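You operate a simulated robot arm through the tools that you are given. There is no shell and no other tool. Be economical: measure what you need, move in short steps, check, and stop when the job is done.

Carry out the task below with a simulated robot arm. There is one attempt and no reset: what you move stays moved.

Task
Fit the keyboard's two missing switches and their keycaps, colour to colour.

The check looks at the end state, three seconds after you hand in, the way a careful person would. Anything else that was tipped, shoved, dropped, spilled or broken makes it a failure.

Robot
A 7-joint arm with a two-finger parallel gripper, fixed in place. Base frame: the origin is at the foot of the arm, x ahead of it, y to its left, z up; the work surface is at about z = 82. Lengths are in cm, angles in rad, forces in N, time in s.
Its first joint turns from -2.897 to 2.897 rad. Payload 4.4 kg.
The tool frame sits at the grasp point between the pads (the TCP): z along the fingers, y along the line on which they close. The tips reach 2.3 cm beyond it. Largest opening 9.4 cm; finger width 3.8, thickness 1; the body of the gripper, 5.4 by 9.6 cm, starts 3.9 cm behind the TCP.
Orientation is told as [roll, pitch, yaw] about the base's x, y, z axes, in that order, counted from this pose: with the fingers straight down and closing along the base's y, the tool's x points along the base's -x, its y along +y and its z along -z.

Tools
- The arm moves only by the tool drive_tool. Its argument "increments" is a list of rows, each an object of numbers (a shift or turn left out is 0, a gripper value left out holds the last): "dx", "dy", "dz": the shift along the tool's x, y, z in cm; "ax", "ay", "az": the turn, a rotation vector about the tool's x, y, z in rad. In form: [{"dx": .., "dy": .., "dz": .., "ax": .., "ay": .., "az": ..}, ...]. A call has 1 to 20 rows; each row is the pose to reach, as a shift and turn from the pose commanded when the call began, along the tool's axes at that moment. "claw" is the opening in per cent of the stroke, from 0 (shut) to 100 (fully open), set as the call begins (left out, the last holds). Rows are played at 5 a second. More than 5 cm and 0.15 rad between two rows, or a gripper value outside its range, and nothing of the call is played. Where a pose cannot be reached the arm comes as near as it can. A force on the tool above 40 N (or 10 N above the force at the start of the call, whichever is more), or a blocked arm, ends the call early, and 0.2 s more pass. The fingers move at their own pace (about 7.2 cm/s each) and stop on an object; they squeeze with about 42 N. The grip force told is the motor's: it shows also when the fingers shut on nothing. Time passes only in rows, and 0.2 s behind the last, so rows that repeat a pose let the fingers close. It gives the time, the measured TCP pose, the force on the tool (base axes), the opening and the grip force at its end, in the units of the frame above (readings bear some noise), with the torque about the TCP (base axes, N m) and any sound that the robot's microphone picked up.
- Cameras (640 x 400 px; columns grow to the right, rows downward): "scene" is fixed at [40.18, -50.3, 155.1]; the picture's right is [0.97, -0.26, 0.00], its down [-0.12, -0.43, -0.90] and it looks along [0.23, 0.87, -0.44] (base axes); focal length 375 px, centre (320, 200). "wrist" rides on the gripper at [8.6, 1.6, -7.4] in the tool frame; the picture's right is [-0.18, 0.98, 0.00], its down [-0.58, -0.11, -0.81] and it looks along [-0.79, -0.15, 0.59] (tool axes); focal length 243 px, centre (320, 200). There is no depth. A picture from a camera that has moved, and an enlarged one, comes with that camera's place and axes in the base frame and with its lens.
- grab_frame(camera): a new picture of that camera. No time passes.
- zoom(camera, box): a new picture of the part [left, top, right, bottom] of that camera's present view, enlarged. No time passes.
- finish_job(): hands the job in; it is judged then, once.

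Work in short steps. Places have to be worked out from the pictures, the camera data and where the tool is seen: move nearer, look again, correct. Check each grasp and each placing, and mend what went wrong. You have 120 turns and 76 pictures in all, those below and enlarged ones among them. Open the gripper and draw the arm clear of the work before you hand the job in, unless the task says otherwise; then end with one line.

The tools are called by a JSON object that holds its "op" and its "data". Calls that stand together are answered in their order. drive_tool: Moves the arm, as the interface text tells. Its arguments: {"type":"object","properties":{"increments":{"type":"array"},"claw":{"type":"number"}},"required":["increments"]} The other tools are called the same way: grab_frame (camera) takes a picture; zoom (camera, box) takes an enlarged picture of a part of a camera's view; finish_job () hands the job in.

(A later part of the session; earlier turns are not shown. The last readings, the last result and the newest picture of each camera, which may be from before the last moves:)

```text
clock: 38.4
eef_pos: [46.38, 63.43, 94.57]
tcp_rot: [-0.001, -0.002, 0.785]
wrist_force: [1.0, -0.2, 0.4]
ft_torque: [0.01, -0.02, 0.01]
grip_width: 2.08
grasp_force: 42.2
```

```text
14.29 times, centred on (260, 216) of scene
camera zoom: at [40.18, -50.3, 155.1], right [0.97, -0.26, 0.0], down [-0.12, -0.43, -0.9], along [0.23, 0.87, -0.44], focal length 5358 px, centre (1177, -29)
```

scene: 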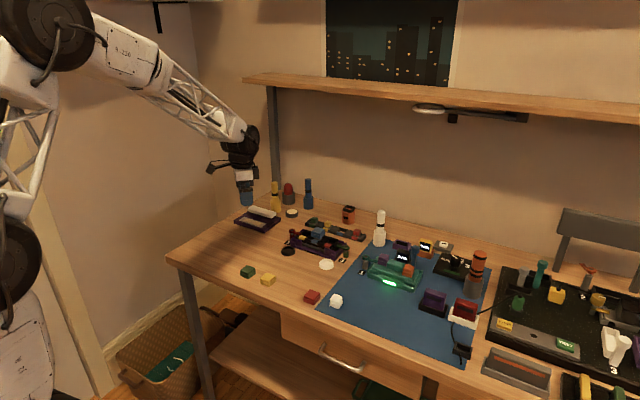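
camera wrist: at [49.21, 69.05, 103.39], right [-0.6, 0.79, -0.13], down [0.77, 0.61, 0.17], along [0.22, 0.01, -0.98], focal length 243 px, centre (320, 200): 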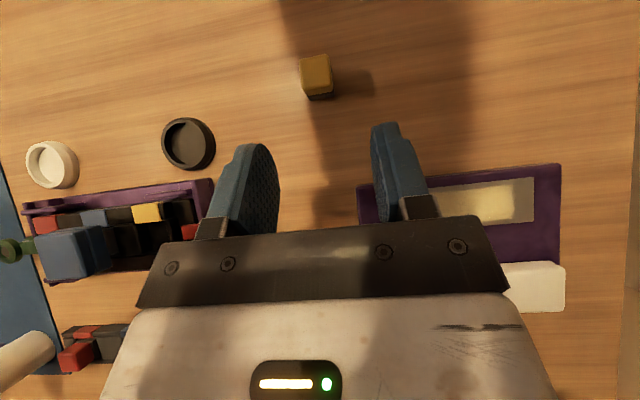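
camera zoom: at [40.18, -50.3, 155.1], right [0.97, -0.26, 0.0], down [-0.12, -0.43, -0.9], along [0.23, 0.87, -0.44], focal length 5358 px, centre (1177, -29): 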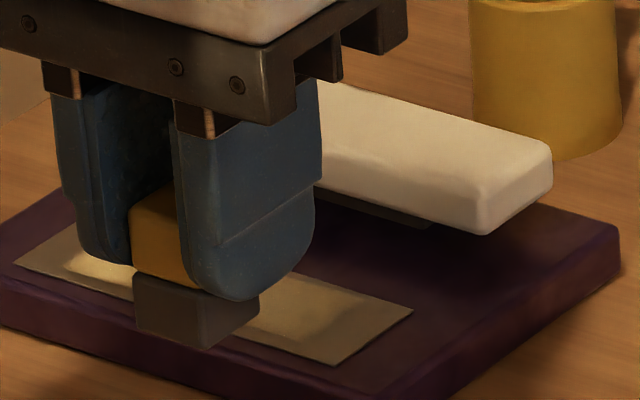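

The switch is held upright and square. I carry it over the yellow slot and look.

{"op": "drive_tool", "data": {"increments": [{"dx": -2.5, "dy": -3.6, "dz": -1}, {"dx": -5, "dy": -7.2, "dz": -1}, {"dx": -7.5, "dy": -10.8, "dz": -1}, {"dx": -10.3, "dy": -14.78, "dz": -1}, {"dx": -10.3, "dy": -14.78, "dz": -1}]}}

{"op": "zoom", "data": {"camera": "wrist", "box": [180, 0, 460, 200]}}

```text
clock: 39.6
eef_pos: [64.18, 60.67, 95.61]
tcp_rot: [0.001, -0.001, 0.784]
wrist_force: [0.0, -0.5, 0.8]
ft_torque: [0.0, -0.01, 0.01]
grip_width: 2.06
grasp_force: 41.7
```

```text
2.00 times, centred on (320, 100) of wrist
camera zoom: at [56.97, 55.67, 103.0], right [-0.56, 0.83, 0.0], down [0.49, 0.33, 0.81], along [0.67, 0.46, -0.59], focal length 485 px, centre (320, 400)
```

zoom: 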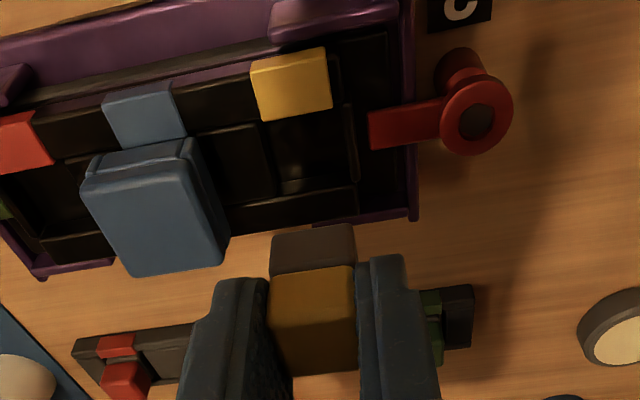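

{"op": "zoom", "data": {"camera": "wrist", "box": [270, 10, 400, 110]}}

```text
4.00 times, centred on (335, 60) of wrist
camera zoom: at [56.97, 55.67, 103.0], right [-0.56, 0.83, 0.0], down [0.49, 0.33, 0.81], along [0.67, 0.46, -0.59], focal length 970 px, centre (260, 760)
```

zoom: 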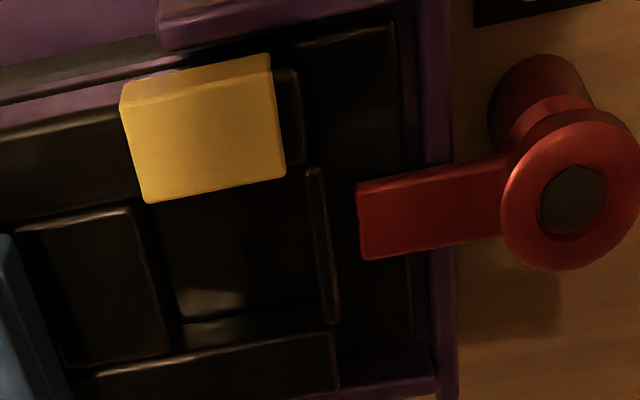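

The slot centre sits about (+0.1, -0.4) from the TCP in base axes. I correct that and lower the switch to just above the plate for a check.

{"op": "drive_tool", "data": {"increments": [{"dx": 0.3, "dy": -0.38, "dz": 2.5}, {"dx": 0.3, "dy": -0.38, "dz": 4.9}, {"dx": 0.3, "dy": -0.38, "dz": 4.9}]}}

{"op": "zoom", "data": {"camera": "wrist", "box": [230, 50, 400, 190]}}

{"op": "zoom", "data": {"camera": "scene", "box": [285, 210, 345, 258]}}

```text
clock: 40.4
eef_pos: [64.41, 59.8, 90.69]
tcp_rot: [0.001, -0.001, 0.785]
wrist_force: [-0.2, 0.7, 0.4]
ft_torque: [0.02, -0.02, -0.01]
grip_width: 2.06
grasp_force: 41.8
```

```text
2.86 times, centred on (315, 120) of wrist
camera zoom: at [57.05, 54.9, 98.14], right [-0.56, 0.83, 0.0], down [0.49, 0.33, 0.81], along [0.67, 0.46, -0.59], focal length 693 px, centre (334, 429)
```

zoom: 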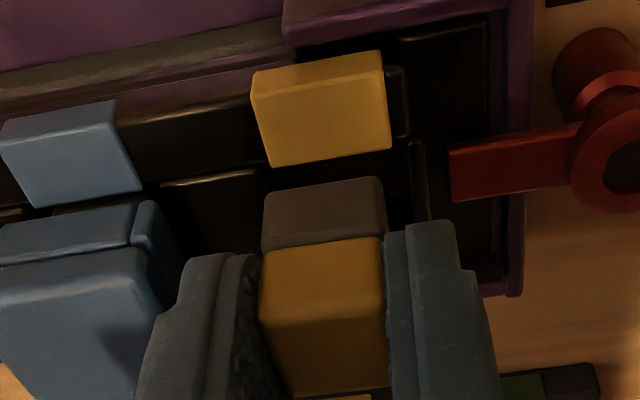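

```text
8.33 times, centred on (315, 234) of scene
camera zoom: at [40.18, -50.3, 155.1], right [0.97, -0.26, 0.0], down [-0.12, -0.43, -0.9], along [0.23, 0.87, -0.44], focal length 3125 px, centre (362, -83)
```

zoom: 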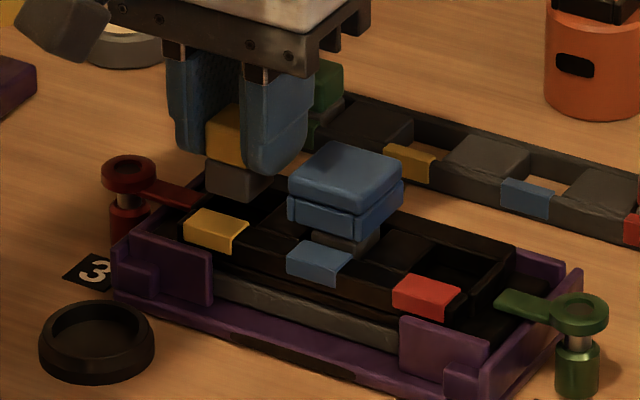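

The body needs about 0.27 cm toward the clamp side and 0.1 cm back. I correct this and lower it into the slot, watching the force.

{"op": "drive_tool", "data": {"increments": [{"dx": -0.1, "dy": 0.27}, {"dx": -0.1, "dy": 0.27, "dz": 0.6}, {"dx": -0.1, "dy": 0.27, "dz": 1.0}, {"dx": -0.1, "dy": 0.27, "dz": 1.4}]}}

{"op": "drive_tool", "data": {"increments": [{"dz": 0.2}, {"dz": 0.4}]}}

```text
clock: 41.4
eef_pos: [64.12, 60.1, 89.77]
tcp_rot: [0.001, -0.005, 0.786]
wrist_force: [0.7, -4.5, 34.2]
ft_torque: [-0.47, 0.36, 0.01]
grip_width: 2.04
grasp_force: 41.8
```

```text
clock: 42.0
eef_pos: [64.14, 59.95, 89.11]
tcp_rot: [0.0, -0.002, 0.787]
wrist_force: [3.1, 9.3, 34.7]
ft_torque: [-0.05, 0.19, -0.07]
grip_width: 2.09
grasp_force: 41.5
```

Contact came at the plate level and then it moved further down. I look at it.

{"op": "zoom", "data": {"camera": "wrist", "box": [230, 50, 400, 190]}}

{"op": "zoom", "data": {"camera": "scene", "box": [295, 215, 335, 247]}}

```text
2.86 times, centred on (315, 120) of wrist
camera zoom: at [56.85, 55.09, 96.5], right [-0.56, 0.83, 0.0], down [0.49, 0.33, 0.81], along [0.67, 0.46, -0.59], focal length 693 px, centre (334, 429)
```

zoom: 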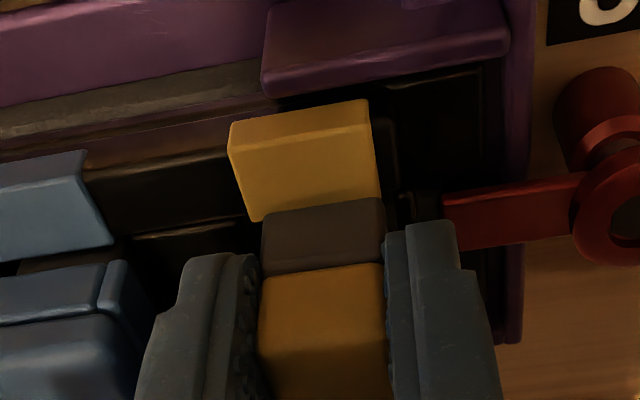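

```text
12.50 times, centred on (315, 231) of scene
camera zoom: at [40.18, -50.3, 155.1], right [0.97, -0.26, 0.0], down [-0.12, -0.43, -0.9], along [0.23, 0.87, -0.44], focal length 4688 px, centre (382, -188)
```

zoom: 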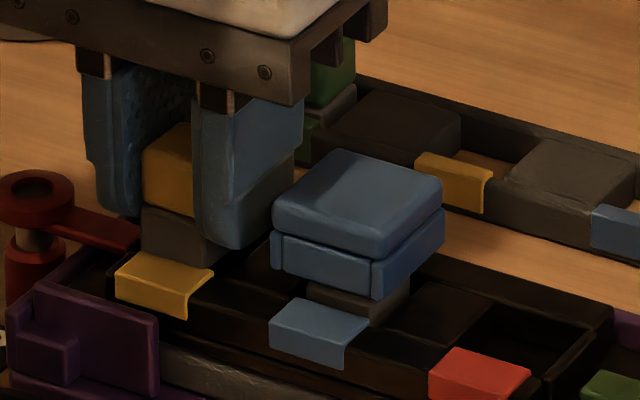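

Torque shows contact under the front edge of the body (it's on the label or front rail), and the switch slid 0.5 cm up in the grip. I rise slightly, shift 0.45 cm back and lower again.

{"op": "drive_tool", "data": {"increments": [{"dz": -0.7}, {"dx": -0.45, "dz": -0.7}, {"dx": -0.45, "dz": -0.2}]}}

{"op": "drive_tool", "data": {"increments": [{"dz": 0.2}, {"dz": 0.4}]}}

```text
clock: 42.8
eef_pos: [64.43, 60.2, 88.9]
tcp_rot: [0.001, 0.001, 0.787]
wrist_force: [1.1, -0.4, -0.7]
ft_torque: [0.0, 0.0, -0.01]
grip_width: 2.04
grasp_force: 42.4
```

```text
clock: 43.4
eef_pos: [64.33, 60.2, 88.65]
tcp_rot: [0.001, 0.0, 0.787]
wrist_force: [0.8, -0.5, -0.3]
ft_torque: [0.01, -0.03, 0.0]
grip_width: 2.08
grasp_force: 41.8
```

Now it is below the earlier contact height with no force, so it is entering the slot. I keep lowering.

{"op": "drive_tool", "data": {"increments": [{"dz": 0.2}, {"dz": 0.4}]}}

{"op": "drive_tool", "data": {"increments": [{"dz": 0.15}, {"dz": 0.3}]}}

```text
clock: 44.0
eef_pos: [64.44, 60.4, 88.37]
tcp_rot: [0.0, 0.002, 0.785]
wrist_force: [-3.7, -0.2, 6.5]
ft_torque: [-0.06, 0.14, -0.01]
grip_width: 2.1
grasp_force: 42.4
```

```text
clock: 44.7
eef_pos: [64.37, 60.36, 88.48]
tcp_rot: [0.0, -0.004, 0.785]
wrist_force: [-0.2, 0.2, 7.2]
ft_torque: [-0.07, 0.11, 0.09]
grip_width: 2.08
grasp_force: 42.2
stopped in row 2: the force on the tool passed its limit at 42 N (the readings are from after the stop); the commanded pose is now the measured one
```

{"op": "zoom", "data": {"camera": "scene", "box": [295, 215, 335, 247]}}

```text
12.50 times, centred on (315, 231) of scene
camera zoom: at [40.18, -50.3, 155.1], right [0.97, -0.26, 0.0], down [-0.12, -0.43, -0.9], along [0.23, 0.87, -0.44], focal length 4688 px, centre (382, -188)
```

zoom: 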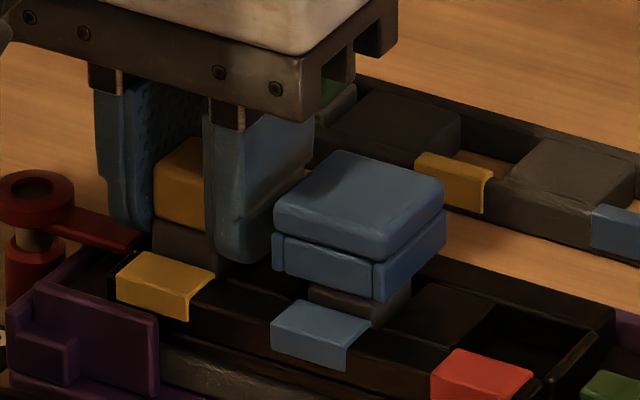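

It has sunk into the slot. I release with a small opening, rise clear, then press the stem down gently with closed fingers.

{"op": "drive_tool", "data": {"increments": [{"dz": 0}, {"dz": 0}, {"dz": -1}, {"dz": -2.5}, {"dz": -5}, {"dz": -5}], "claw": 33}}

{"op": "zoom", "data": {"camera": "wrist", "box": [180, 10, 440, 190]}}

```text
clock: 46.1
eef_pos: [64.33, 60.33, 93.21]
tcp_rot: [-0.001, -0.004, 0.785]
wrist_force: [0.0, 0.3, 0.0]
ft_torque: [0.0, 0.03, -0.03]
grip_width: 3.1
grasp_force: 0.1
```

```text
2.22 times, centred on (310, 100) of wrist
camera zoom: at [57.16, 55.44, 100.64], right [-0.56, 0.83, 0.0], down [0.49, 0.33, 0.81], along [0.67, 0.46, -0.59], focal length 539 px, centre (342, 422)
```

zoom: 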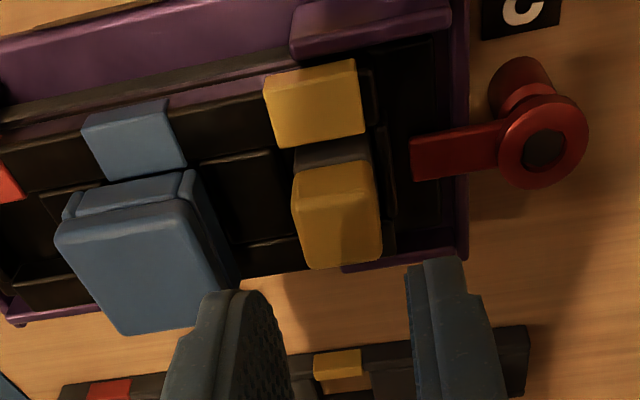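

Yellow is upright in its slot. I press it gently from above to confirm it is fully seated.

{"op": "drive_tool", "data": {"increments": [{"dx": 0.3}, {"dx": 0.3}, {"dx": 0.3, "dz": 1}, {"dx": 0.3, "dz": 1.8}, {"dx": 0.3, "dz": 2.1}], "claw": 0}}

{"op": "drive_tool", "data": {"increments": [{"dz": 0.2}, {"dz": 0.4}, {"dz": 0.6}]}}

```text
clock: 47.3
eef_pos: [64.19, 60.08, 91.31]
tcp_rot: [-0.001, -0.005, 0.785]
wrist_force: [-0.1, 0.2, -0.3]
ft_torque: [0.03, 0.02, -0.01]
grip_width: 0.01
grasp_force: 42.4
```

```text
clock: 48.1
eef_pos: [64.2, 60.08, 90.68]
tcp_rot: [0.0, -0.003, 0.786]
wrist_force: [0.3, -0.5, 0.2]
ft_torque: [0.02, 0.01, 0.04]
grip_width: 0.04
grasp_force: 41.5
```

{"op": "drive_tool", "data": {"increments": [{"dz": 0.15}, {"dz": 0.3}, {"dz": 0.45}, {"dz": 0.6}]}}

```text
clock: 49.0
eef_pos: [64.29, 60.26, 90.5]
tcp_rot: [0.001, -0.009, 0.786]
wrist_force: [0.0, -1.4, 7.2]
ft_torque: [-0.04, -0.02, 0.0]
grip_width: 0.0
grasp_force: 42.0
stopped in row 4: the force on the tool passed its limit at 43 N (the readings are from after the stop); the commanded pose is now the measured one
```

The yellow switch is seated (stem top ≈ 88.2). Now the red switch: I rise and move over its estimated place (82.9, 59.2) at height.

{"op": "drive_tool", "data": {"increments": [{"dz": -3}, {"dz": -6.5}, {"dx": -3, "dy": -3.4, "dz": -6.5}, {"dx": -6, "dy": -6.9, "dz": -6.5}, {"dx": -9, "dy": -10.3, "dz": -6.5}, {"dx": -12, "dy": -13.86, "dz": -6.5}, {"dx": -12, "dy": -13.86, "dz": -6.5}], "claw": 45}}

{"op": "grab_frame", "data": {"camera": "wrist"}}

```text
clock: 50.6
eef_pos: [82.99, 58.88, 97.02]
tcp_rot: [0.001, -0.005, 0.783]
wrist_force: [-0.4, 0.0, 0.2]
ft_torque: [0.03, 0.01, 0.02]
grip_width: 4.22
grasp_force: 0.0
```

```text
25 pictures are left
camera wrist: at [75.73, 53.88, 104.41], right [-0.56, 0.83, 0.0], down [0.48, 0.33, 0.81], along [0.67, 0.46, -0.59], focal length 243 px, centre (320, 200)
```

wrist: 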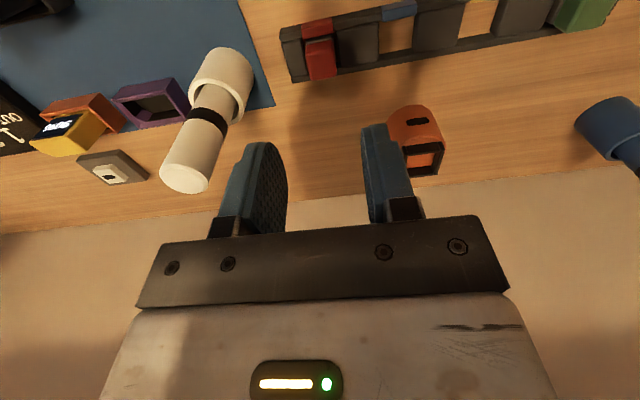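

Red stem is right under the TCP, and the torch clears by about 1.6 cm. I descend partway and verify.

{"op": "drive_tool", "data": {"increments": [{"dz": 3}, {"dz": 6}, {"dz": 8.3}, {"dz": 8.3}]}}

{"op": "zoom", "data": {"camera": "wrist", "box": [180, 30, 460, 210]}}

```text
clock: 51.6
eef_pos: [82.92, 59.1, 88.67]
tcp_rot: [-0.001, -0.007, 0.785]
wrist_force: [-0.1, 0.7, -0.3]
ft_torque: [-0.03, -0.02, -0.01]
grip_width: 4.23
grasp_force: 0.0
```

```text
2.22 times, centred on (320, 120) of wrist
camera zoom: at [75.54, 54.1, 96.04], right [-0.56, 0.83, 0.0], down [0.48, 0.33, 0.81], along [0.67, 0.46, -0.59], focal length 539 px, centre (320, 378)
```

zoom: 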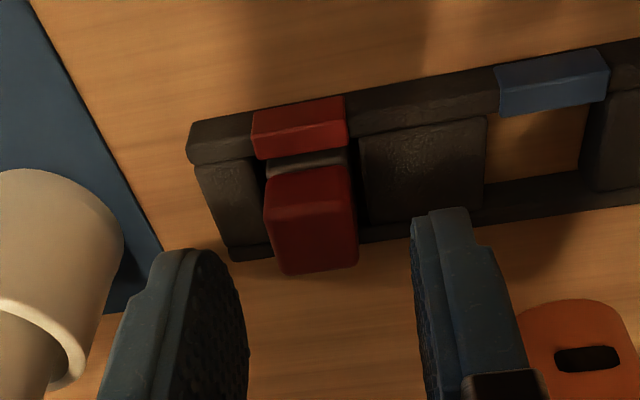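

Aligned within 0.1 cm. I descend to grasp depth, feeling for the rack top.

{"op": "drive_tool", "data": {"increments": [{"dz": 1.5}, {"dz": 2.3}, {"dz": 2.6}, {"dz": 2.8}]}}

{"op": "drive_tool", "data": {"increments": [{"dz": 0}, {"dz": 0}, {"dz": 0}, {"dz": 0}], "claw": 0}}

{"op": "drive_tool", "data": {"increments": [{"dz": -0.15}, {"dz": -0.3}, {"dz": -0.45}, {"dz": -0.6}, {"dz": -0.8}, {"dz": -1.0}, {"dz": -1.25}, {"dz": -1.5}, {"dz": -2}, {"dz": -3}, {"dz": -5}, {"dz": -8}, {"dz": -11}, {"dz": -11}]}}

{"op": "zoom", "data": {"camera": "wrist", "box": [180, 30, 460, 210]}}

```text
clock: 52.6
eef_pos: [82.77, 58.95, 85.9]
tcp_rot: [0.002, -0.006, 0.786]
wrist_force: [-0.2, -0.1, 0.5]
ft_torque: [-0.02, -0.02, 0.01]
grip_width: 4.23
grasp_force: 0.1
```

```text
clock: 53.6
eef_pos: [82.73, 59.01, 85.94]
tcp_rot: [-0.001, -0.008, 0.787]
wrist_force: [-0.6, 0.5, -0.3]
ft_torque: [0.0, 0.01, 0.0]
grip_width: 2.07
grasp_force: 41.8
```

```text
clock: 56.6
eef_pos: [82.92, 58.85, 96.82]
tcp_rot: [0.001, -0.007, 0.785]
wrist_force: [-0.1, -0.3, -0.3]
ft_torque: [0.0, -0.03, 0.02]
grip_width: 2.06
grasp_force: 42.7
```

```text
2.22 times, centred on (320, 120) of wrist
camera zoom: at [75.66, 53.84, 104.19], right [-0.56, 0.83, 0.0], down [0.48, 0.33, 0.81], along [0.67, 0.46, -0.59], focal length 539 px, centre (320, 378)
```

zoom: 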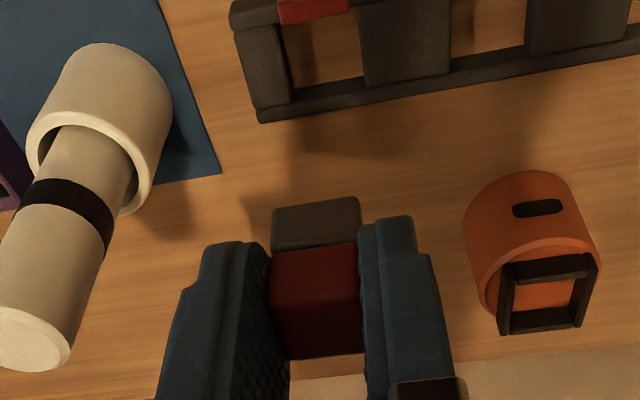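

The red switch came out upright and squarely gripped. I carry it over the red slot, estimated at (71.6, 53.2).

{"op": "drive_tool", "data": {"increments": [{"dx": 4, "dy": 1.3}, {"dx": 8, "dy": 2.6}, {"dx": 12.1, "dy": 3.94}, {"dx": 12.1, "dy": 3.94, "dz": 1}, {"dx": 12.1, "dy": 3.94, "dz": 1}]}}

{"op": "zoom", "data": {"camera": "wrist", "box": [230, 0, 420, 140]}}

```text
clock: 57.8
eef_pos: [71.37, 52.86, 95.91]
tcp_rot: [0.001, -0.008, 0.786]
wrist_force: [0.8, 0.4, 0.6]
ft_torque: [0.0, -0.02, -0.02]
grip_width: 2.06
grasp_force: 43.0
```

```text
2.86 times, centred on (325, 70) of wrist
camera zoom: at [64.1, 47.89, 103.26], right [-0.56, 0.83, 0.0], down [0.48, 0.33, 0.81], along [0.67, 0.46, -0.59], focal length 693 px, centre (306, 571)
```

zoom: 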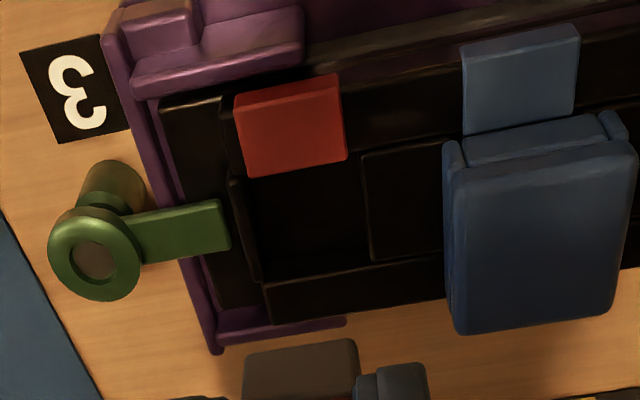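

The slot centre reads (71.5, 53.1), so I shift back 0.35 cm and lower to just above the plate, then feel my way in.

{"op": "drive_tool", "data": {"increments": [{"dx": -0.34, "dy": 0.04, "dz": 2.5}, {"dx": -0.34, "dy": 0.04, "dz": 5}, {"dx": -0.34, "dy": 0.04, "dz": 5.6}, {"dx": -0.34, "dy": 0.04, "dz": 5.6}]}}

{"op": "drive_tool", "data": {"increments": [{"dz": 0.2}, {"dz": 0.4}, {"dz": 0.6}]}}

```text
clock: 58.8
eef_pos: [71.55, 53.33, 90.22]
tcp_rot: [-0.002, -0.007, 0.785]
wrist_force: [0.6, 0.5, 0.0]
ft_torque: [-0.01, 0.03, 0.02]
grip_width: 2.09
grasp_force: 41.7
```

```text
clock: 59.6
eef_pos: [71.67, 53.37, 89.95]
tcp_rot: [0.001, -0.014, 0.785]
wrist_force: [-0.8, -0.7, 27.5]
ft_torque: [0.22, -0.23, 0.01]
grip_width: 2.07
grasp_force: 42.4
```

Contact is under the back edge, so I raised too far back. I lift slightly, move 0.2 cm forward and try again.

{"op": "drive_tool", "data": {"increments": [{"dz": -0.7}, {"dx": 0.22, "dz": -0.7}, {"dx": 0.22, "dz": -0.5}]}}

{"op": "drive_tool", "data": {"increments": [{"dz": 0.2}, {"dz": 0.4}, {"dz": 0.6}]}}

```text
clock: 60.4
eef_pos: [71.31, 53.29, 90.09]
tcp_rot: [0.001, -0.007, 0.786]
wrist_force: [-0.2, -0.4, 0.0]
ft_torque: [-0.01, -0.02, 0.01]
grip_width: 2.08
grasp_force: 42.2
```

```text
clock: 61.2
eef_pos: [71.29, 53.37, 89.77]
tcp_rot: [0.001, -0.013, 0.786]
wrist_force: [-3.6, -6.7, 34.5]
ft_torque: [0.07, -0.17, -0.04]
grip_width: 2.09
grasp_force: 42.0
```

Still the back edge, though less so. Another 0.2 cm forward.

{"op": "drive_tool", "data": {"increments": [{"dz": -0.7}, {"dx": 0.22, "dz": -0.7}, {"dx": 0.22, "dz": -0.4}]}}

{"op": "drive_tool", "data": {"increments": [{"dz": 0.2}, {"dz": 0.4}, {"dz": 0.6}]}}

```text
clock: 62.0
eef_pos: [71.21, 53.16, 90.04]
tcp_rot: [-0.001, -0.009, 0.785]
wrist_force: [-0.2, 0.0, 0.3]
ft_torque: [0.03, 0.0, 0.01]
grip_width: 2.1
grasp_force: 41.9
```

```text
clock: 62.8
eef_pos: [71.23, 53.26, 89.58]
tcp_rot: [0.001, -0.012, 0.787]
wrist_force: [1.7, -2.2, 35.0]
ft_torque: [0.25, -0.35, -0.02]
grip_width: 2.09
grasp_force: 42.1
```

{"op": "zoom", "data": {"camera": "wrist", "box": [220, 40, 420, 200]}}

{"op": "zoom", "data": {"camera": "scene", "box": [310, 222, 355, 258]}}

```text
2.50 times, centred on (320, 120) of wrist
camera zoom: at [63.95, 48.27, 96.93], right [-0.56, 0.83, 0.0], down [0.48, 0.33, 0.81], along [0.67, 0.46, -0.58], focal length 606 px, centre (320, 400)
```

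zoom: 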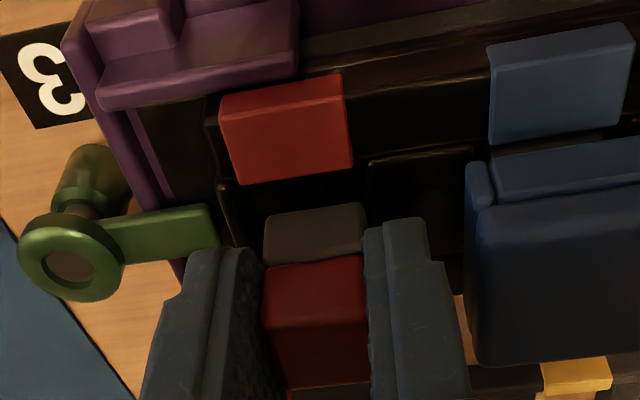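

```text
11.11 times, centred on (332, 240) of scene
camera zoom: at [40.18, -50.3, 155.1], right [0.97, -0.26, 0.0], down [-0.12, -0.43, -0.9], along [0.23, 0.87, -0.44], focal length 4167 px, centre (181, -244)
```

zoom: 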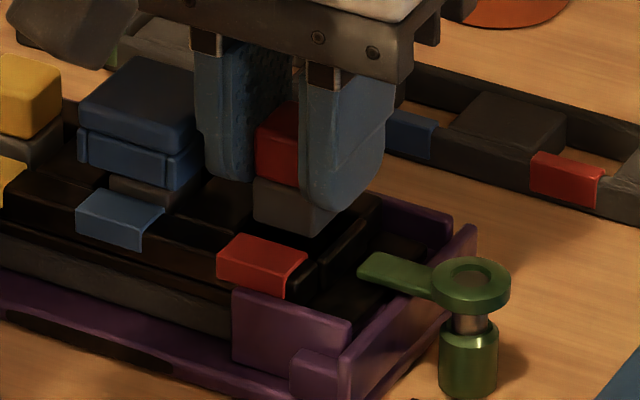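

In view there is still a ~0.5 cm gap in front of the body, and it sits slightly right of the slot centre. I shift 0.3 cm forward and 0.12 cm left.

{"op": "drive_tool", "data": {"increments": [{"dz": -0.7}, {"dx": 0.3, "dy": -0.12, "dz": -0.7}, {"dx": 0.3, "dy": -0.12, "dz": -0.3}]}}

{"op": "drive_tool", "data": {"increments": [{"dz": 0.2}, {"dz": 0.4}, {"dz": 0.6}]}}

```text
clock: 63.6
eef_pos: [71.11, 52.85, 89.45]
tcp_rot: [0.0, -0.005, 0.784]
wrist_force: [0.7, 0.6, -1.4]
ft_torque: [0.02, 0.0, -0.01]
grip_width: 2.08
grasp_force: 41.9
```

```text
clock: 64.4
eef_pos: [71.1, 52.71, 89.06]
tcp_rot: [-0.001, -0.007, 0.784]
wrist_force: [-0.4, -0.2, -0.7]
ft_torque: [0.0, -0.01, 0.02]
grip_width: 2.05
grasp_force: 42.0
```

Free descent below plate level now, so it is entering. I continue until the floor.

{"op": "drive_tool", "data": {"increments": [{"dz": 0.15}, {"dz": 0.3}, {"dz": 0.45}]}}

{"op": "drive_tool", "data": {"increments": [{"dz": 0.15}, {"dz": 0.3}]}}

```text
clock: 65.2
eef_pos: [71.14, 52.87, 88.66]
tcp_rot: [-0.001, -0.008, 0.785]
wrist_force: [0.4, -0.6, 0.0]
ft_torque: [0.01, 0.04, -0.01]
grip_width: 2.06
grasp_force: 42.1
```

```text
clock: 65.8
eef_pos: [71.17, 52.97, 88.35]
tcp_rot: [-0.001, -0.007, 0.785]
wrist_force: [-2.0, -2.0, 14.4]
ft_torque: [-0.1, 0.12, 0.02]
grip_width: 2.07
grasp_force: 42.0
```

Floor reached. I release, rise, and press the stem down from above as before.

{"op": "drive_tool", "data": {"increments": [{"dz": 0}, {"dz": 0}, {"dz": -1}, {"dz": -2.5}, {"dz": -4}, {"dz": -4}], "claw": 33}}

{"op": "drive_tool", "data": {"increments": [{"dz": 0}, {"dz": 0}, {"dz": 1}, {"dz": 1.3}, {"dz": 1.5}, {"dz": 1.7}, {"dz": 1.9}, {"dz": 2.1}], "claw": 0}}

```text
clock: 67.2
eef_pos: [70.96, 52.87, 92.12]
tcp_rot: [0.0, -0.006, 0.785]
wrist_force: [-0.1, 0.4, -0.1]
ft_torque: [0.04, 0.06, -0.04]
grip_width: 3.1
grasp_force: 0.0
```

```text
clock: 69.0
eef_pos: [71.01, 52.81, 90.45]
tcp_rot: [0.0, -0.012, 0.785]
wrist_force: [-5.0, -4.7, 34.4]
ft_torque: [-0.14, 0.16, 0.04]
grip_width: 0.0
grasp_force: 42.1
```

Both switches are seated at the same height. Next are the caps: I rise and move toward the yellow cap near (48, 42.5), turning the tool to -45° on the way.

{"op": "drive_tool", "data": {"increments": [{"dz": -4}, {"dz": -8}, {"dz": -10}, {"dx": 2, "dy": 1.2, "dz": -10, "az": 0.14}, {"dx": 4, "dy": 2.4, "dz": -10, "az": 0.28}, {"dx": 6, "dy": 3.6, "dz": -10, "az": 0.42}, {"dx": 8, "dy": 4.8, "dz": -10, "az": 0.56}, {"dx": 10, "dy": 6, "dz": -10, "az": 0.7}, {"dx": 12, "dy": 7.2, "dz": -10, "az": 0.84}, {"dx": 14, "dy": 8.4, "dz": -10, "az": 0.98}, {"dx": 16, "dy": 9.6, "dz": -10, "az": 1.12}, {"dx": 18, "dy": 10.8, "dz": -10, "az": 1.26}, {"dx": 20, "dy": 11.7, "dz": -10, "az": 1.4}, {"dx": 22.6, "dy": 12.7, "dz": -10, "az": 1.54}, {"dx": 22.6, "dy": 12.7, "dz": -10, "az": 1.571}, {"dx": 22.6, "dy": 12.7, "dz": -10, "az": 1.571}], "claw": 60}}

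{"op": "grab_frame", "data": {"camera": "wrist"}}

```text
clock: 72.4
eef_pos: [46.0, 45.73, 99.88]
tcp_rot: [0.007, 0.001, -0.786]
wrist_force: [0.7, 0.0, -0.1]
ft_torque: [0.02, 0.04, -0.01]
grip_width: 5.61
grasp_force: 0.1
```

```text
19 pictures are left
camera wrist: at [41.01, 53.01, 107.35], right [0.83, 0.56, 0.01], down [0.33, -0.49, 0.81], along [0.46, -0.66, -0.59], focal length 243 px, centre (320, 200)
```

wrist: 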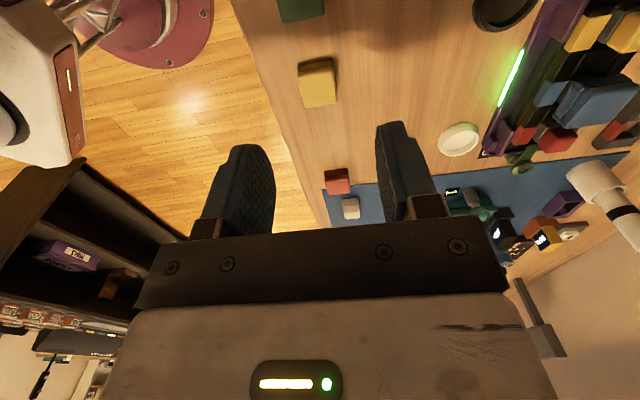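

The keyboard's light is now on. The yellow cap sits at about (47.9, 43.0), aligned at 45° and 3.2 cm wide, so I move over it.

{"op": "drive_tool", "data": {"increments": [{"dx": -3.25, "dy": -0.57, "dz": 4}, {"dx": -3.25, "dy": -0.57, "dz": 8}, {"dx": -3.25, "dy": -0.57, "dz": 10.5}, {"dx": -3.25, "dy": -0.57, "dz": 10.5}]}}

{"op": "zoom", "data": {"camera": "wrist", "box": [180, 30, 460, 210]}}

```text
refused: row 1 steps farther than a row can; nothing moved
```

```text
2.22 times, centred on (320, 120) of wrist
camera zoom: at [41.01, 53.01, 107.35], right [0.83, 0.56, 0.01], down [0.33, -0.49, 0.81], along [0.46, -0.66, -0.59], focal length 539 px, centre (320, 378)
```

zoom: 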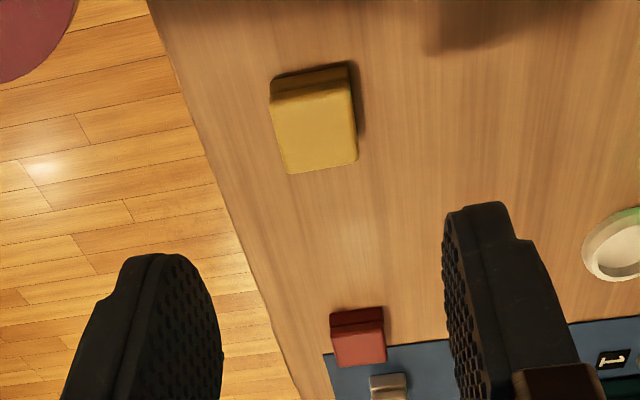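

The move was refused because one row was too long, so I split it.

{"op": "drive_tool", "data": {"increments": [{"dx": -1.8, "dy": -0.35, "dz": 3.5}, {"dx": -3.68, "dy": -0.7, "dz": 7}, {"dx": -3.68, "dy": -0.7, "dz": 10.5}, {"dx": -3.68, "dy": -0.7, "dz": 10.5}]}}

{"op": "zoom", "data": {"camera": "wrist", "box": [180, 30, 460, 210]}}

```text
clock: 73.4
eef_pos: [48.53, 42.86, 89.52]
tcp_rot: [0.007, -0.001, -0.784]
wrist_force: [0.3, 0.2, -0.1]
ft_torque: [-0.05, -0.03, 0.01]
grip_width: 5.66
grasp_force: 0.1
```

```text
2.22 times, centred on (320, 120) of wrist
camera zoom: at [43.41, 50.06, 96.89], right [0.83, 0.56, 0.01], down [0.33, -0.49, 0.81], along [0.46, -0.66, -0.59], focal length 539 px, centre (320, 378)
```

zoom: 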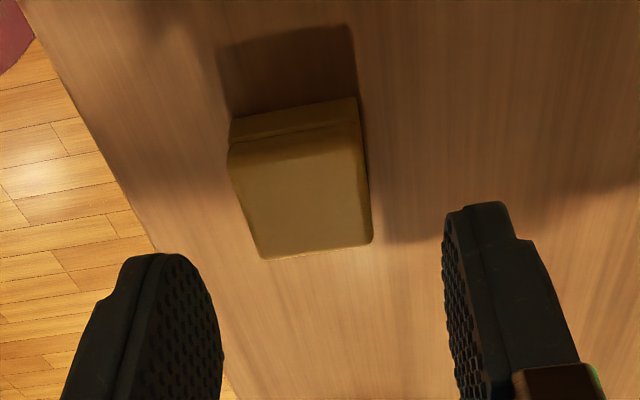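

Cap centre is at (48.2, 42.6), a shift of -0.3 along the closing axis. I correct, descend to z≈84.9 and grip.

{"op": "drive_tool", "data": {"increments": [{"dx": -0.07, "dy": -0.3, "dz": 2}, {"dx": -0.07, "dy": -0.3, "dz": 4}, {"dx": -0.07, "dy": -0.3, "dz": 4.6}, {"dx": -0.07, "dy": -0.3, "dz": 4.6}]}}

{"op": "drive_tool", "data": {"increments": [{"dz": 0}, {"dz": 0}, {"dz": 0}, {"dz": 0}], "claw": 0}}

{"op": "drive_tool", "data": {"increments": [{"dz": -0.5}, {"dz": -1.5}, {"dz": -4}, {"dz": -8}, {"dz": -12}, {"dz": -12}]}}

{"op": "zoom", "data": {"camera": "wrist", "box": [180, 30, 460, 210]}}

```text
clock: 74.4
eef_pos: [48.16, 42.74, 84.86]
tcp_rot: [0.006, 0.0, -0.784]
wrist_force: [0.1, 0.0, 0.1]
ft_torque: [0.0, 0.0, 0.03]
grip_width: 5.63
grasp_force: 0.0
```

```text
clock: 75.4
eef_pos: [48.0, 42.71, 84.84]
tcp_rot: [0.007, 0.0, -0.785]
wrist_force: [0.7, 0.3, -0.1]
ft_torque: [-0.03, -0.03, 0.01]
grip_width: 3.48
grasp_force: 42.4
```

```text
clock: 76.8
eef_pos: [47.76, 42.68, 96.76]
tcp_rot: [0.007, -0.001, -0.785]
wrist_force: [-0.4, -0.1, 0.3]
ft_torque: [0.04, 0.01, -0.02]
grip_width: 3.49
grasp_force: 42.3
```

```text
2.22 times, centred on (320, 120) of wrist
camera zoom: at [42.71, 49.86, 104.18], right [0.83, 0.56, 0.01], down [0.33, -0.49, 0.81], along [0.46, -0.66, -0.59], focal length 539 px, centre (320, 378)
```

zoom: 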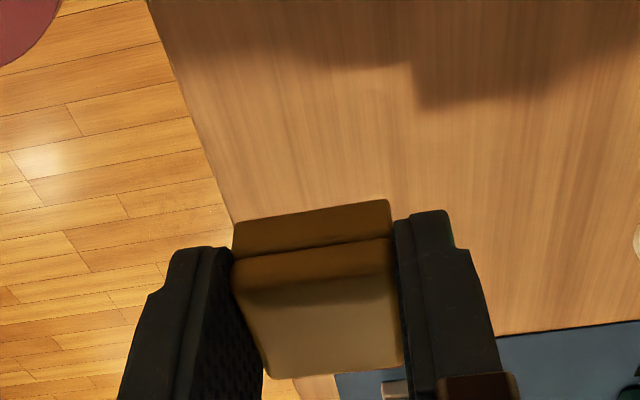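

Cap is held (3.49 cm). I carry it above the yellow stem near (64.25, 60.28) and look.

{"op": "drive_tool", "data": {"increments": [{"dx": 0.2, "dy": 4.7, "dz": -1}, {"dx": 0.4, "dy": 9.5, "dz": -1}, {"dx": 0.6, "dy": 14.3, "dz": -1}, {"dx": 0.8, "dy": 19.1, "dz": -1}, {"dx": 0.88, "dy": 24, "dz": -1}, {"dx": 0.88, "dy": 24, "dz": -1}, {"dx": 0.88, "dy": 24, "dz": -1}]}}

{"op": "zoom", "data": {"camera": "wrist", "box": [220, 20, 420, 160]}}

```text
clock: 78.4
eef_pos: [64.25, 60.12, 98.19]
tcp_rot: [0.006, 0.0, -0.786]
wrist_force: [0.7, 0.7, 0.3]
ft_torque: [0.0, 0.04, 0.0]
grip_width: 3.5
grasp_force: 41.7
```

```text
2.86 times, centred on (320, 90) of wrist
camera zoom: at [59.31, 67.47, 105.58], right [0.83, 0.56, 0.01], down [0.33, -0.49, 0.81], along [0.46, -0.66, -0.59], focal length 693 px, centre (320, 514)
```

zoom: 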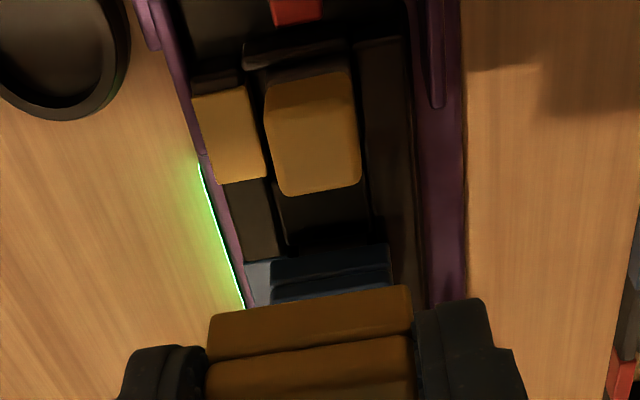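

The stem is offset about +0.33 in tool x from the TCP, and the cap sits about -0.3 in the grip. I shift +0.6 and +0.14, lower to just above the stem, and check.

{"op": "drive_tool", "data": {"increments": [{"dx": 0.6, "dy": 0.14, "dz": 2.5}, {"dx": 0.6, "dy": 0.14, "dz": 4.5}, {"dx": 0.6, "dy": 0.14, "dz": 6}, {"dx": 0.6, "dy": 0.14, "dz": 6}]}}

{"op": "zoom", "data": {"camera": "wrist", "box": [220, 50, 420, 190]}}

{"op": "zoom", "data": {"camera": "scene", "box": [292, 208, 342, 248]}}

```text
clock: 79.4
eef_pos: [63.92, 60.77, 92.0]
tcp_rot: [0.007, 0.002, -0.785]
wrist_force: [-0.8, 0.5, -0.4]
ft_torque: [0.01, 0.0, 0.02]
grip_width: 3.47
grasp_force: 42.0
```

```text
2.86 times, centred on (320, 120) of wrist
camera zoom: at [58.95, 67.99, 99.47], right [0.83, 0.56, 0.01], down [0.33, -0.49, 0.81], along [0.46, -0.66, -0.59], focal length 693 px, centre (320, 429)
```

zoom: 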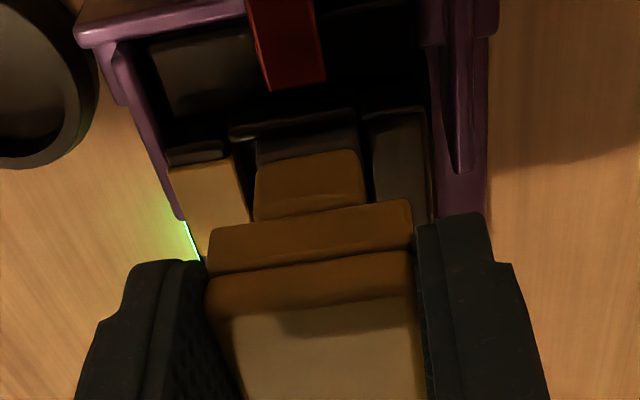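

```text
10.00 times, centred on (317, 228) of scene
camera zoom: at [40.18, -50.3, 155.1], right [0.97, -0.26, 0.0], down [-0.12, -0.43, -0.9], along [0.23, 0.87, -0.44], focal length 3750 px, centre (350, -80)
```

zoom: 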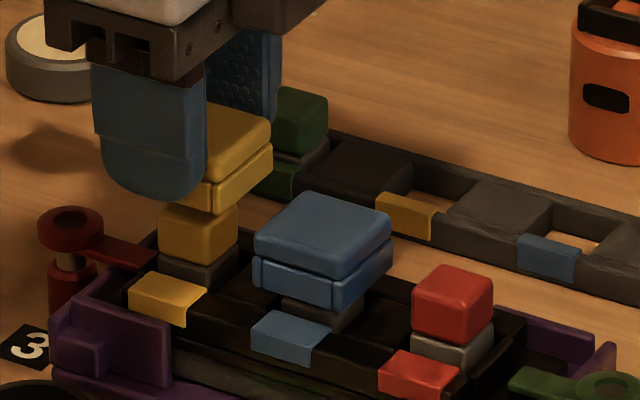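

Scene and wrist views show the cap about 0.25 cm too far toward red and otherwise centred. I correct, then lower it onto the stem with force checks.

{"op": "drive_tool", "data": {"increments": [{"dx": 0.25}, {"dx": 0.25, "dz": 0.4}, {"dx": 0.25, "dz": 0.7}, {"dx": 0.25, "dz": 0.9}, {"dx": 0.25, "dz": 1.1}]}}

{"op": "drive_tool", "data": {"increments": [{"dz": 0.2}, {"dz": 0.4}, {"dz": 0.6}]}}

```text
clock: 80.6
eef_pos: [63.75, 60.82, 90.89]
tcp_rot: [0.009, 0.001, -0.785]
wrist_force: [-0.2, 0.0, 0.1]
ft_torque: [0.05, 0.02, 0.0]
grip_width: 3.45
grasp_force: 42.0
```

```text
clock: 81.4
eef_pos: [63.92, 60.87, 90.51]
tcp_rot: [0.006, 0.0, -0.786]
wrist_force: [0.7, 0.8, -0.5]
ft_torque: [0.03, 0.02, 0.0]
grip_width: 3.48
grasp_force: 42.3
```

The cap's rim is already below the stem top without force, so it is slipping over. I continue.

{"op": "drive_tool", "data": {"increments": [{"dz": 0.2}, {"dz": 0.4}, {"dz": 0.6}]}}

{"op": "drive_tool", "data": {"increments": [{"dz": 0.15}, {"dz": 0.3}, {"dz": 0.45}]}}

```text
clock: 82.2
eef_pos: [63.92, 60.84, 89.82]
tcp_rot: [0.009, 0.0, -0.785]
wrist_force: [-1.4, -0.2, 10.0]
ft_torque: [-0.06, 0.05, -0.02]
grip_width: 3.45
grasp_force: 42.3
```

```text
clock: 83.0
eef_pos: [64.02, 60.84, 89.8]
tcp_rot: [0.012, 0.0, -0.785]
wrist_force: [0.5, 0.3, 8.3]
ft_torque: [-0.01, 0.0, -0.03]
grip_width: 3.47
grasp_force: 42.2
stopped in row 3: the force on the tool passed its limit at 41 N (the readings are from after the stop); the commanded pose is now the measured one
```

It is seated at the predicted height and pressed with 41 N. I release, rise and look.

{"op": "drive_tool", "data": {"increments": [{"dz": 0}, {"dz": 0}, {"dz": -1.5}, {"dz": -4}, {"dz": -8}, {"dz": -8}], "claw": 60}}

{"op": "zoom", "data": {"camera": "scene", "box": [292, 213, 342, 253]}}

```text
clock: 84.3
eef_pos: [63.88, 60.75, 97.48]
tcp_rot: [0.01, 0.001, -0.786]
wrist_force: [0.4, 0.4, 0.1]
ft_torque: [0.0, -0.01, 0.0]
grip_width: 5.64
grasp_force: 0.1
```

```text
10.00 times, centred on (317, 233) of scene
camera zoom: at [40.18, -50.3, 155.1], right [0.97, -0.26, 0.0], down [-0.12, -0.43, -0.9], along [0.23, 0.87, -0.44], focal length 3750 px, centre (350, -130)
```

zoom: 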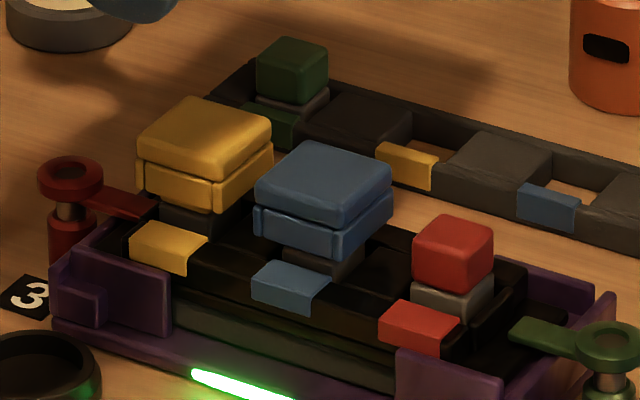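

Yellow matches blue exactly. Now I move to view the red cap, estimated at (59, 31.7), with the white cap close beside it.

{"op": "drive_tool", "data": {"increments": [{"dx": -2, "dy": -3.4}, {"dx": -4, "dy": -6.8}, {"dx": -6, "dy": -10.2}, {"dx": -8, "dy": -13.6}, {"dx": -10, "dy": -17}, {"dx": -12, "dy": -20.3}, {"dx": -13.7, "dy": -23.5}, {"dx": -13.7, "dy": -23.5, "dz": 3}, {"dx": -13.7, "dy": -23.5, "dz": 3}]}}

{"op": "zoom", "data": {"camera": "wrist", "box": [180, 30, 460, 210]}}

```text
clock: 86.3
eef_pos: [56.85, 34.72, 94.73]
tcp_rot: [0.011, 0.002, -0.787]
wrist_force: [0.5, -0.1, 0.2]
ft_torque: [0.03, 0.02, 0.0]
grip_width: 5.65
grasp_force: 0.0
```

```text
2.22 times, centred on (320, 120) of wrist
camera zoom: at [51.85, 41.97, 102.24], right [0.83, 0.56, 0.01], down [0.33, -0.49, 0.81], along [0.46, -0.66, -0.59], focal length 539 px, centre (320, 378)
```

zoom: 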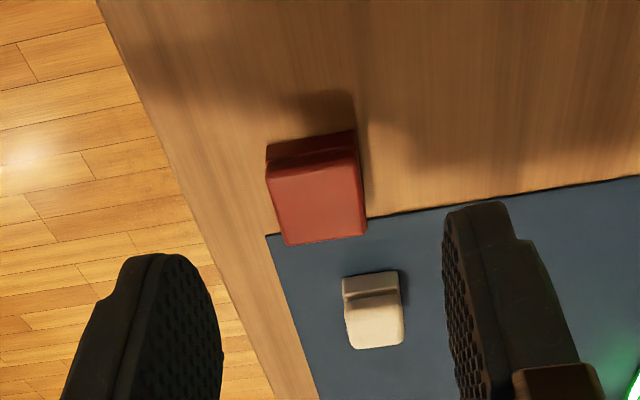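

Red cap is at (59.25, 31.4), with white well clear. I go over it, descend and grip.

{"op": "drive_tool", "data": {"increments": [{"dx": -2.2, "dy": -0.3, "dz": 2}, {"dx": -4.35, "dy": -0.66, "dz": 4}, {"dx": -4.35, "dy": -0.66, "dz": 6.5}, {"dx": -4.35, "dy": -0.66, "dz": 9}, {"dx": -4.35, "dy": -0.66, "dz": 9.8}, {"dx": -4.35, "dy": -0.66, "dz": 9.8}]}}

{"op": "drive_tool", "data": {"increments": [{"dz": 0}, {"dz": 0}, {"dz": 0}, {"dz": 0}], "claw": 0}}

{"op": "drive_tool", "data": {"increments": [{"dz": -0.5}, {"dz": -1.5}, {"dz": -4}, {"dz": -8}, {"dz": -12.5}, {"dz": -12.5}]}}

{"op": "zoom", "data": {"camera": "wrist", "box": [180, 30, 460, 210]}}

```text
clock: 87.8
eef_pos: [59.72, 31.18, 84.62]
tcp_rot: [0.011, 0.0, -0.787]
wrist_force: [-0.3, -0.4, 0.6]
ft_torque: [0.0, 0.03, -0.01]
grip_width: 5.67
grasp_force: 0.1
```

```text
clock: 88.8
eef_pos: [59.56, 31.14, 84.61]
tcp_rot: [0.01, 0.0, -0.785]
wrist_force: [0.2, 0.8, 0.1]
ft_torque: [-0.02, 0.0, -0.02]
grip_width: 3.51
grasp_force: 41.8
```

```text
clock: 90.2
eef_pos: [59.43, 31.19, 97.06]
tcp_rot: [0.012, 0.0, -0.786]
wrist_force: [0.6, 0.5, 0.1]
ft_torque: [0.02, 0.01, 0.01]
grip_width: 3.49
grasp_force: 41.9
```

```text
2.22 times, centred on (320, 120) of wrist
camera zoom: at [54.42, 38.37, 104.47], right [0.83, 0.56, 0.01], down [0.33, -0.49, 0.81], along [0.46, -0.66, -0.59], focal length 539 px, centre (320, 378)
```

zoom: 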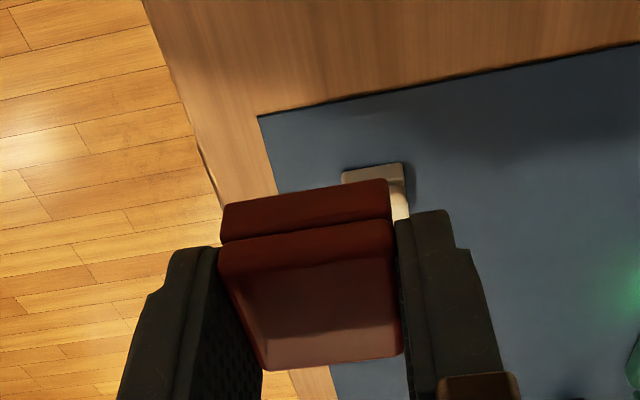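

Red cap is held well, sitting roughly centred in the pads. I carry it above the red stem for a look.

{"op": "drive_tool", "data": {"increments": [{"dx": 1.4, "dy": 4.7, "dz": -1}, {"dx": 2.9, "dy": 9.4, "dz": -1}, {"dx": 4.3, "dy": 14.1, "dz": -1}, {"dx": 5.8, "dy": 18.8, "dz": -1}, {"dx": 7.2, "dy": 23.5, "dz": -1}, {"dx": 7.2, "dy": 23.5, "dz": -1}, {"dx": 7.2, "dy": 23.5, "dz": -1}]}}

{"op": "zoom", "data": {"camera": "wrist", "box": [220, 20, 420, 160]}}

```text
clock: 91.8
eef_pos: [71.21, 52.66, 98.32]
tcp_rot: [0.012, 0.0, -0.784]
wrist_force: [0.7, -0.6, 0.0]
ft_torque: [-0.02, 0.01, 0.0]
grip_width: 3.47
grasp_force: 42.0
```

```text
2.86 times, centred on (320, 90) of wrist
camera zoom: at [66.28, 59.82, 105.71], right [0.83, 0.56, 0.01], down [0.33, -0.49, 0.81], along [0.46, -0.66, -0.59], focal length 693 px, centre (320, 514)
```

zoom: 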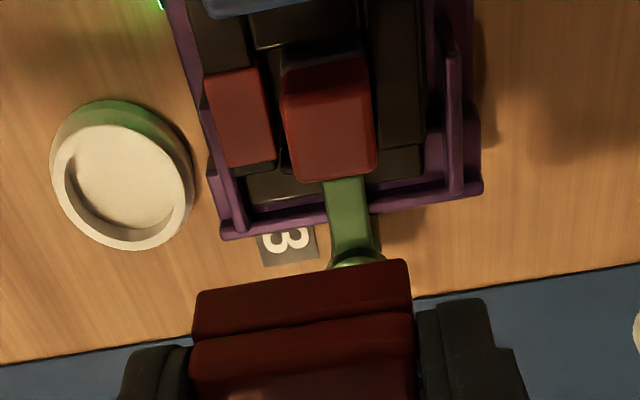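

Stem is offset (+0.52 tool x, +0.57 tool y). With this cap's grip offset I shift (+0.4, +0.57), lower to just above the stem and check.

{"op": "drive_tool", "data": {"increments": [{"dx": 0.4, "dy": 0.57, "dz": 2.5}, {"dx": 0.4, "dy": 0.57, "dz": 4.5}, {"dx": 0.4, "dy": 0.57, "dz": 6.3}, {"dx": 0.4, "dy": 0.57, "dz": 6.3}]}}

{"op": "zoom", "data": {"camera": "wrist", "box": [220, 50, 420, 190]}}

{"op": "zoom", "data": {"camera": "scene", "box": [310, 215, 360, 255]}}

```text
clock: 92.8
eef_pos: [71.07, 53.45, 91.83]
tcp_rot: [0.009, 0.001, -0.786]
wrist_force: [-1.1, 0.1, 0.2]
ft_torque: [0.01, 0.01, -0.02]
grip_width: 3.51
grasp_force: 42.3
```

```text
2.86 times, centred on (320, 120) of wrist
camera zoom: at [66.13, 60.69, 99.3], right [0.83, 0.56, 0.01], down [0.33, -0.49, 0.81], along [0.46, -0.66, -0.59], focal length 693 px, centre (320, 429)
```

zoom: 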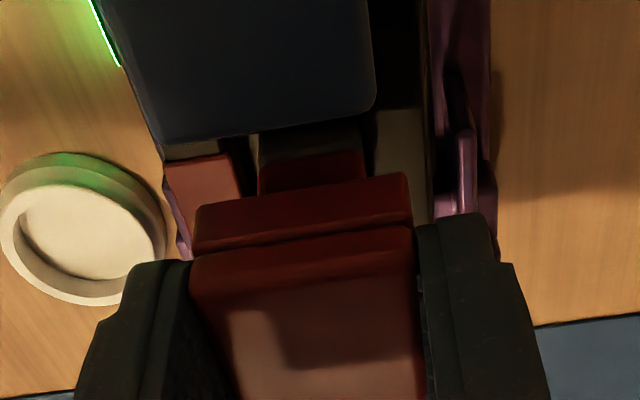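

```text
10.00 times, centred on (335, 235) of scene
camera zoom: at [40.18, -50.3, 155.1], right [0.97, -0.26, 0.0], down [-0.12, -0.43, -0.9], along [0.23, 0.87, -0.44], focal length 3750 px, centre (170, -150)
```

zoom: 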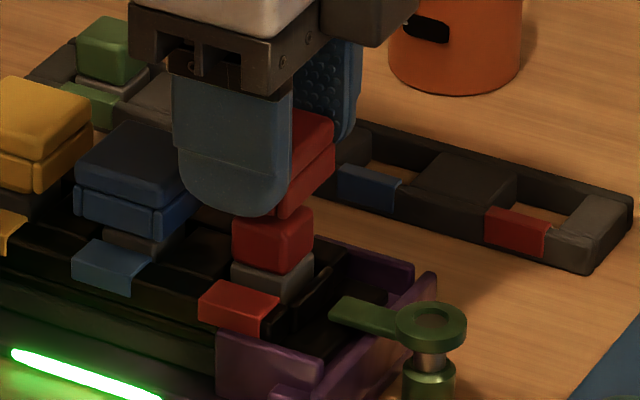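

Compared with the yellow placement, this cap is about 0.23 cm too far toward the blue side and 0.15 cm too far front. I correct and lower with force checks.

{"op": "drive_tool", "data": {"increments": [{"dx": -0.23, "dy": 0.15}, {"dx": -0.23, "dy": 0.15, "dz": 0.4}, {"dx": -0.23, "dy": 0.15, "dz": 0.8}, {"dx": -0.23, "dy": 0.15, "dz": 1.1}, {"dx": -0.23, "dy": 0.15, "dz": 1.4}]}}

{"op": "drive_tool", "data": {"increments": [{"dz": 0.2}, {"dz": 0.4}, {"dz": 0.55}]}}

```text
clock: 94.0
eef_pos: [71.5, 53.48, 90.75]
tcp_rot: [0.012, -0.001, -0.787]
wrist_force: [-3.2, -3.5, 15.2]
ft_torque: [-0.25, 0.24, -0.01]
grip_width: 3.49
grasp_force: 42.0
```

```text
clock: 94.8
eef_pos: [71.55, 53.51, 90.27]
tcp_rot: [0.012, 0.001, -0.784]
wrist_force: [-1.3, 0.3, 36.3]
ft_torque: [-0.37, 0.44, -0.05]
grip_width: 3.5
grasp_force: 42.2
```

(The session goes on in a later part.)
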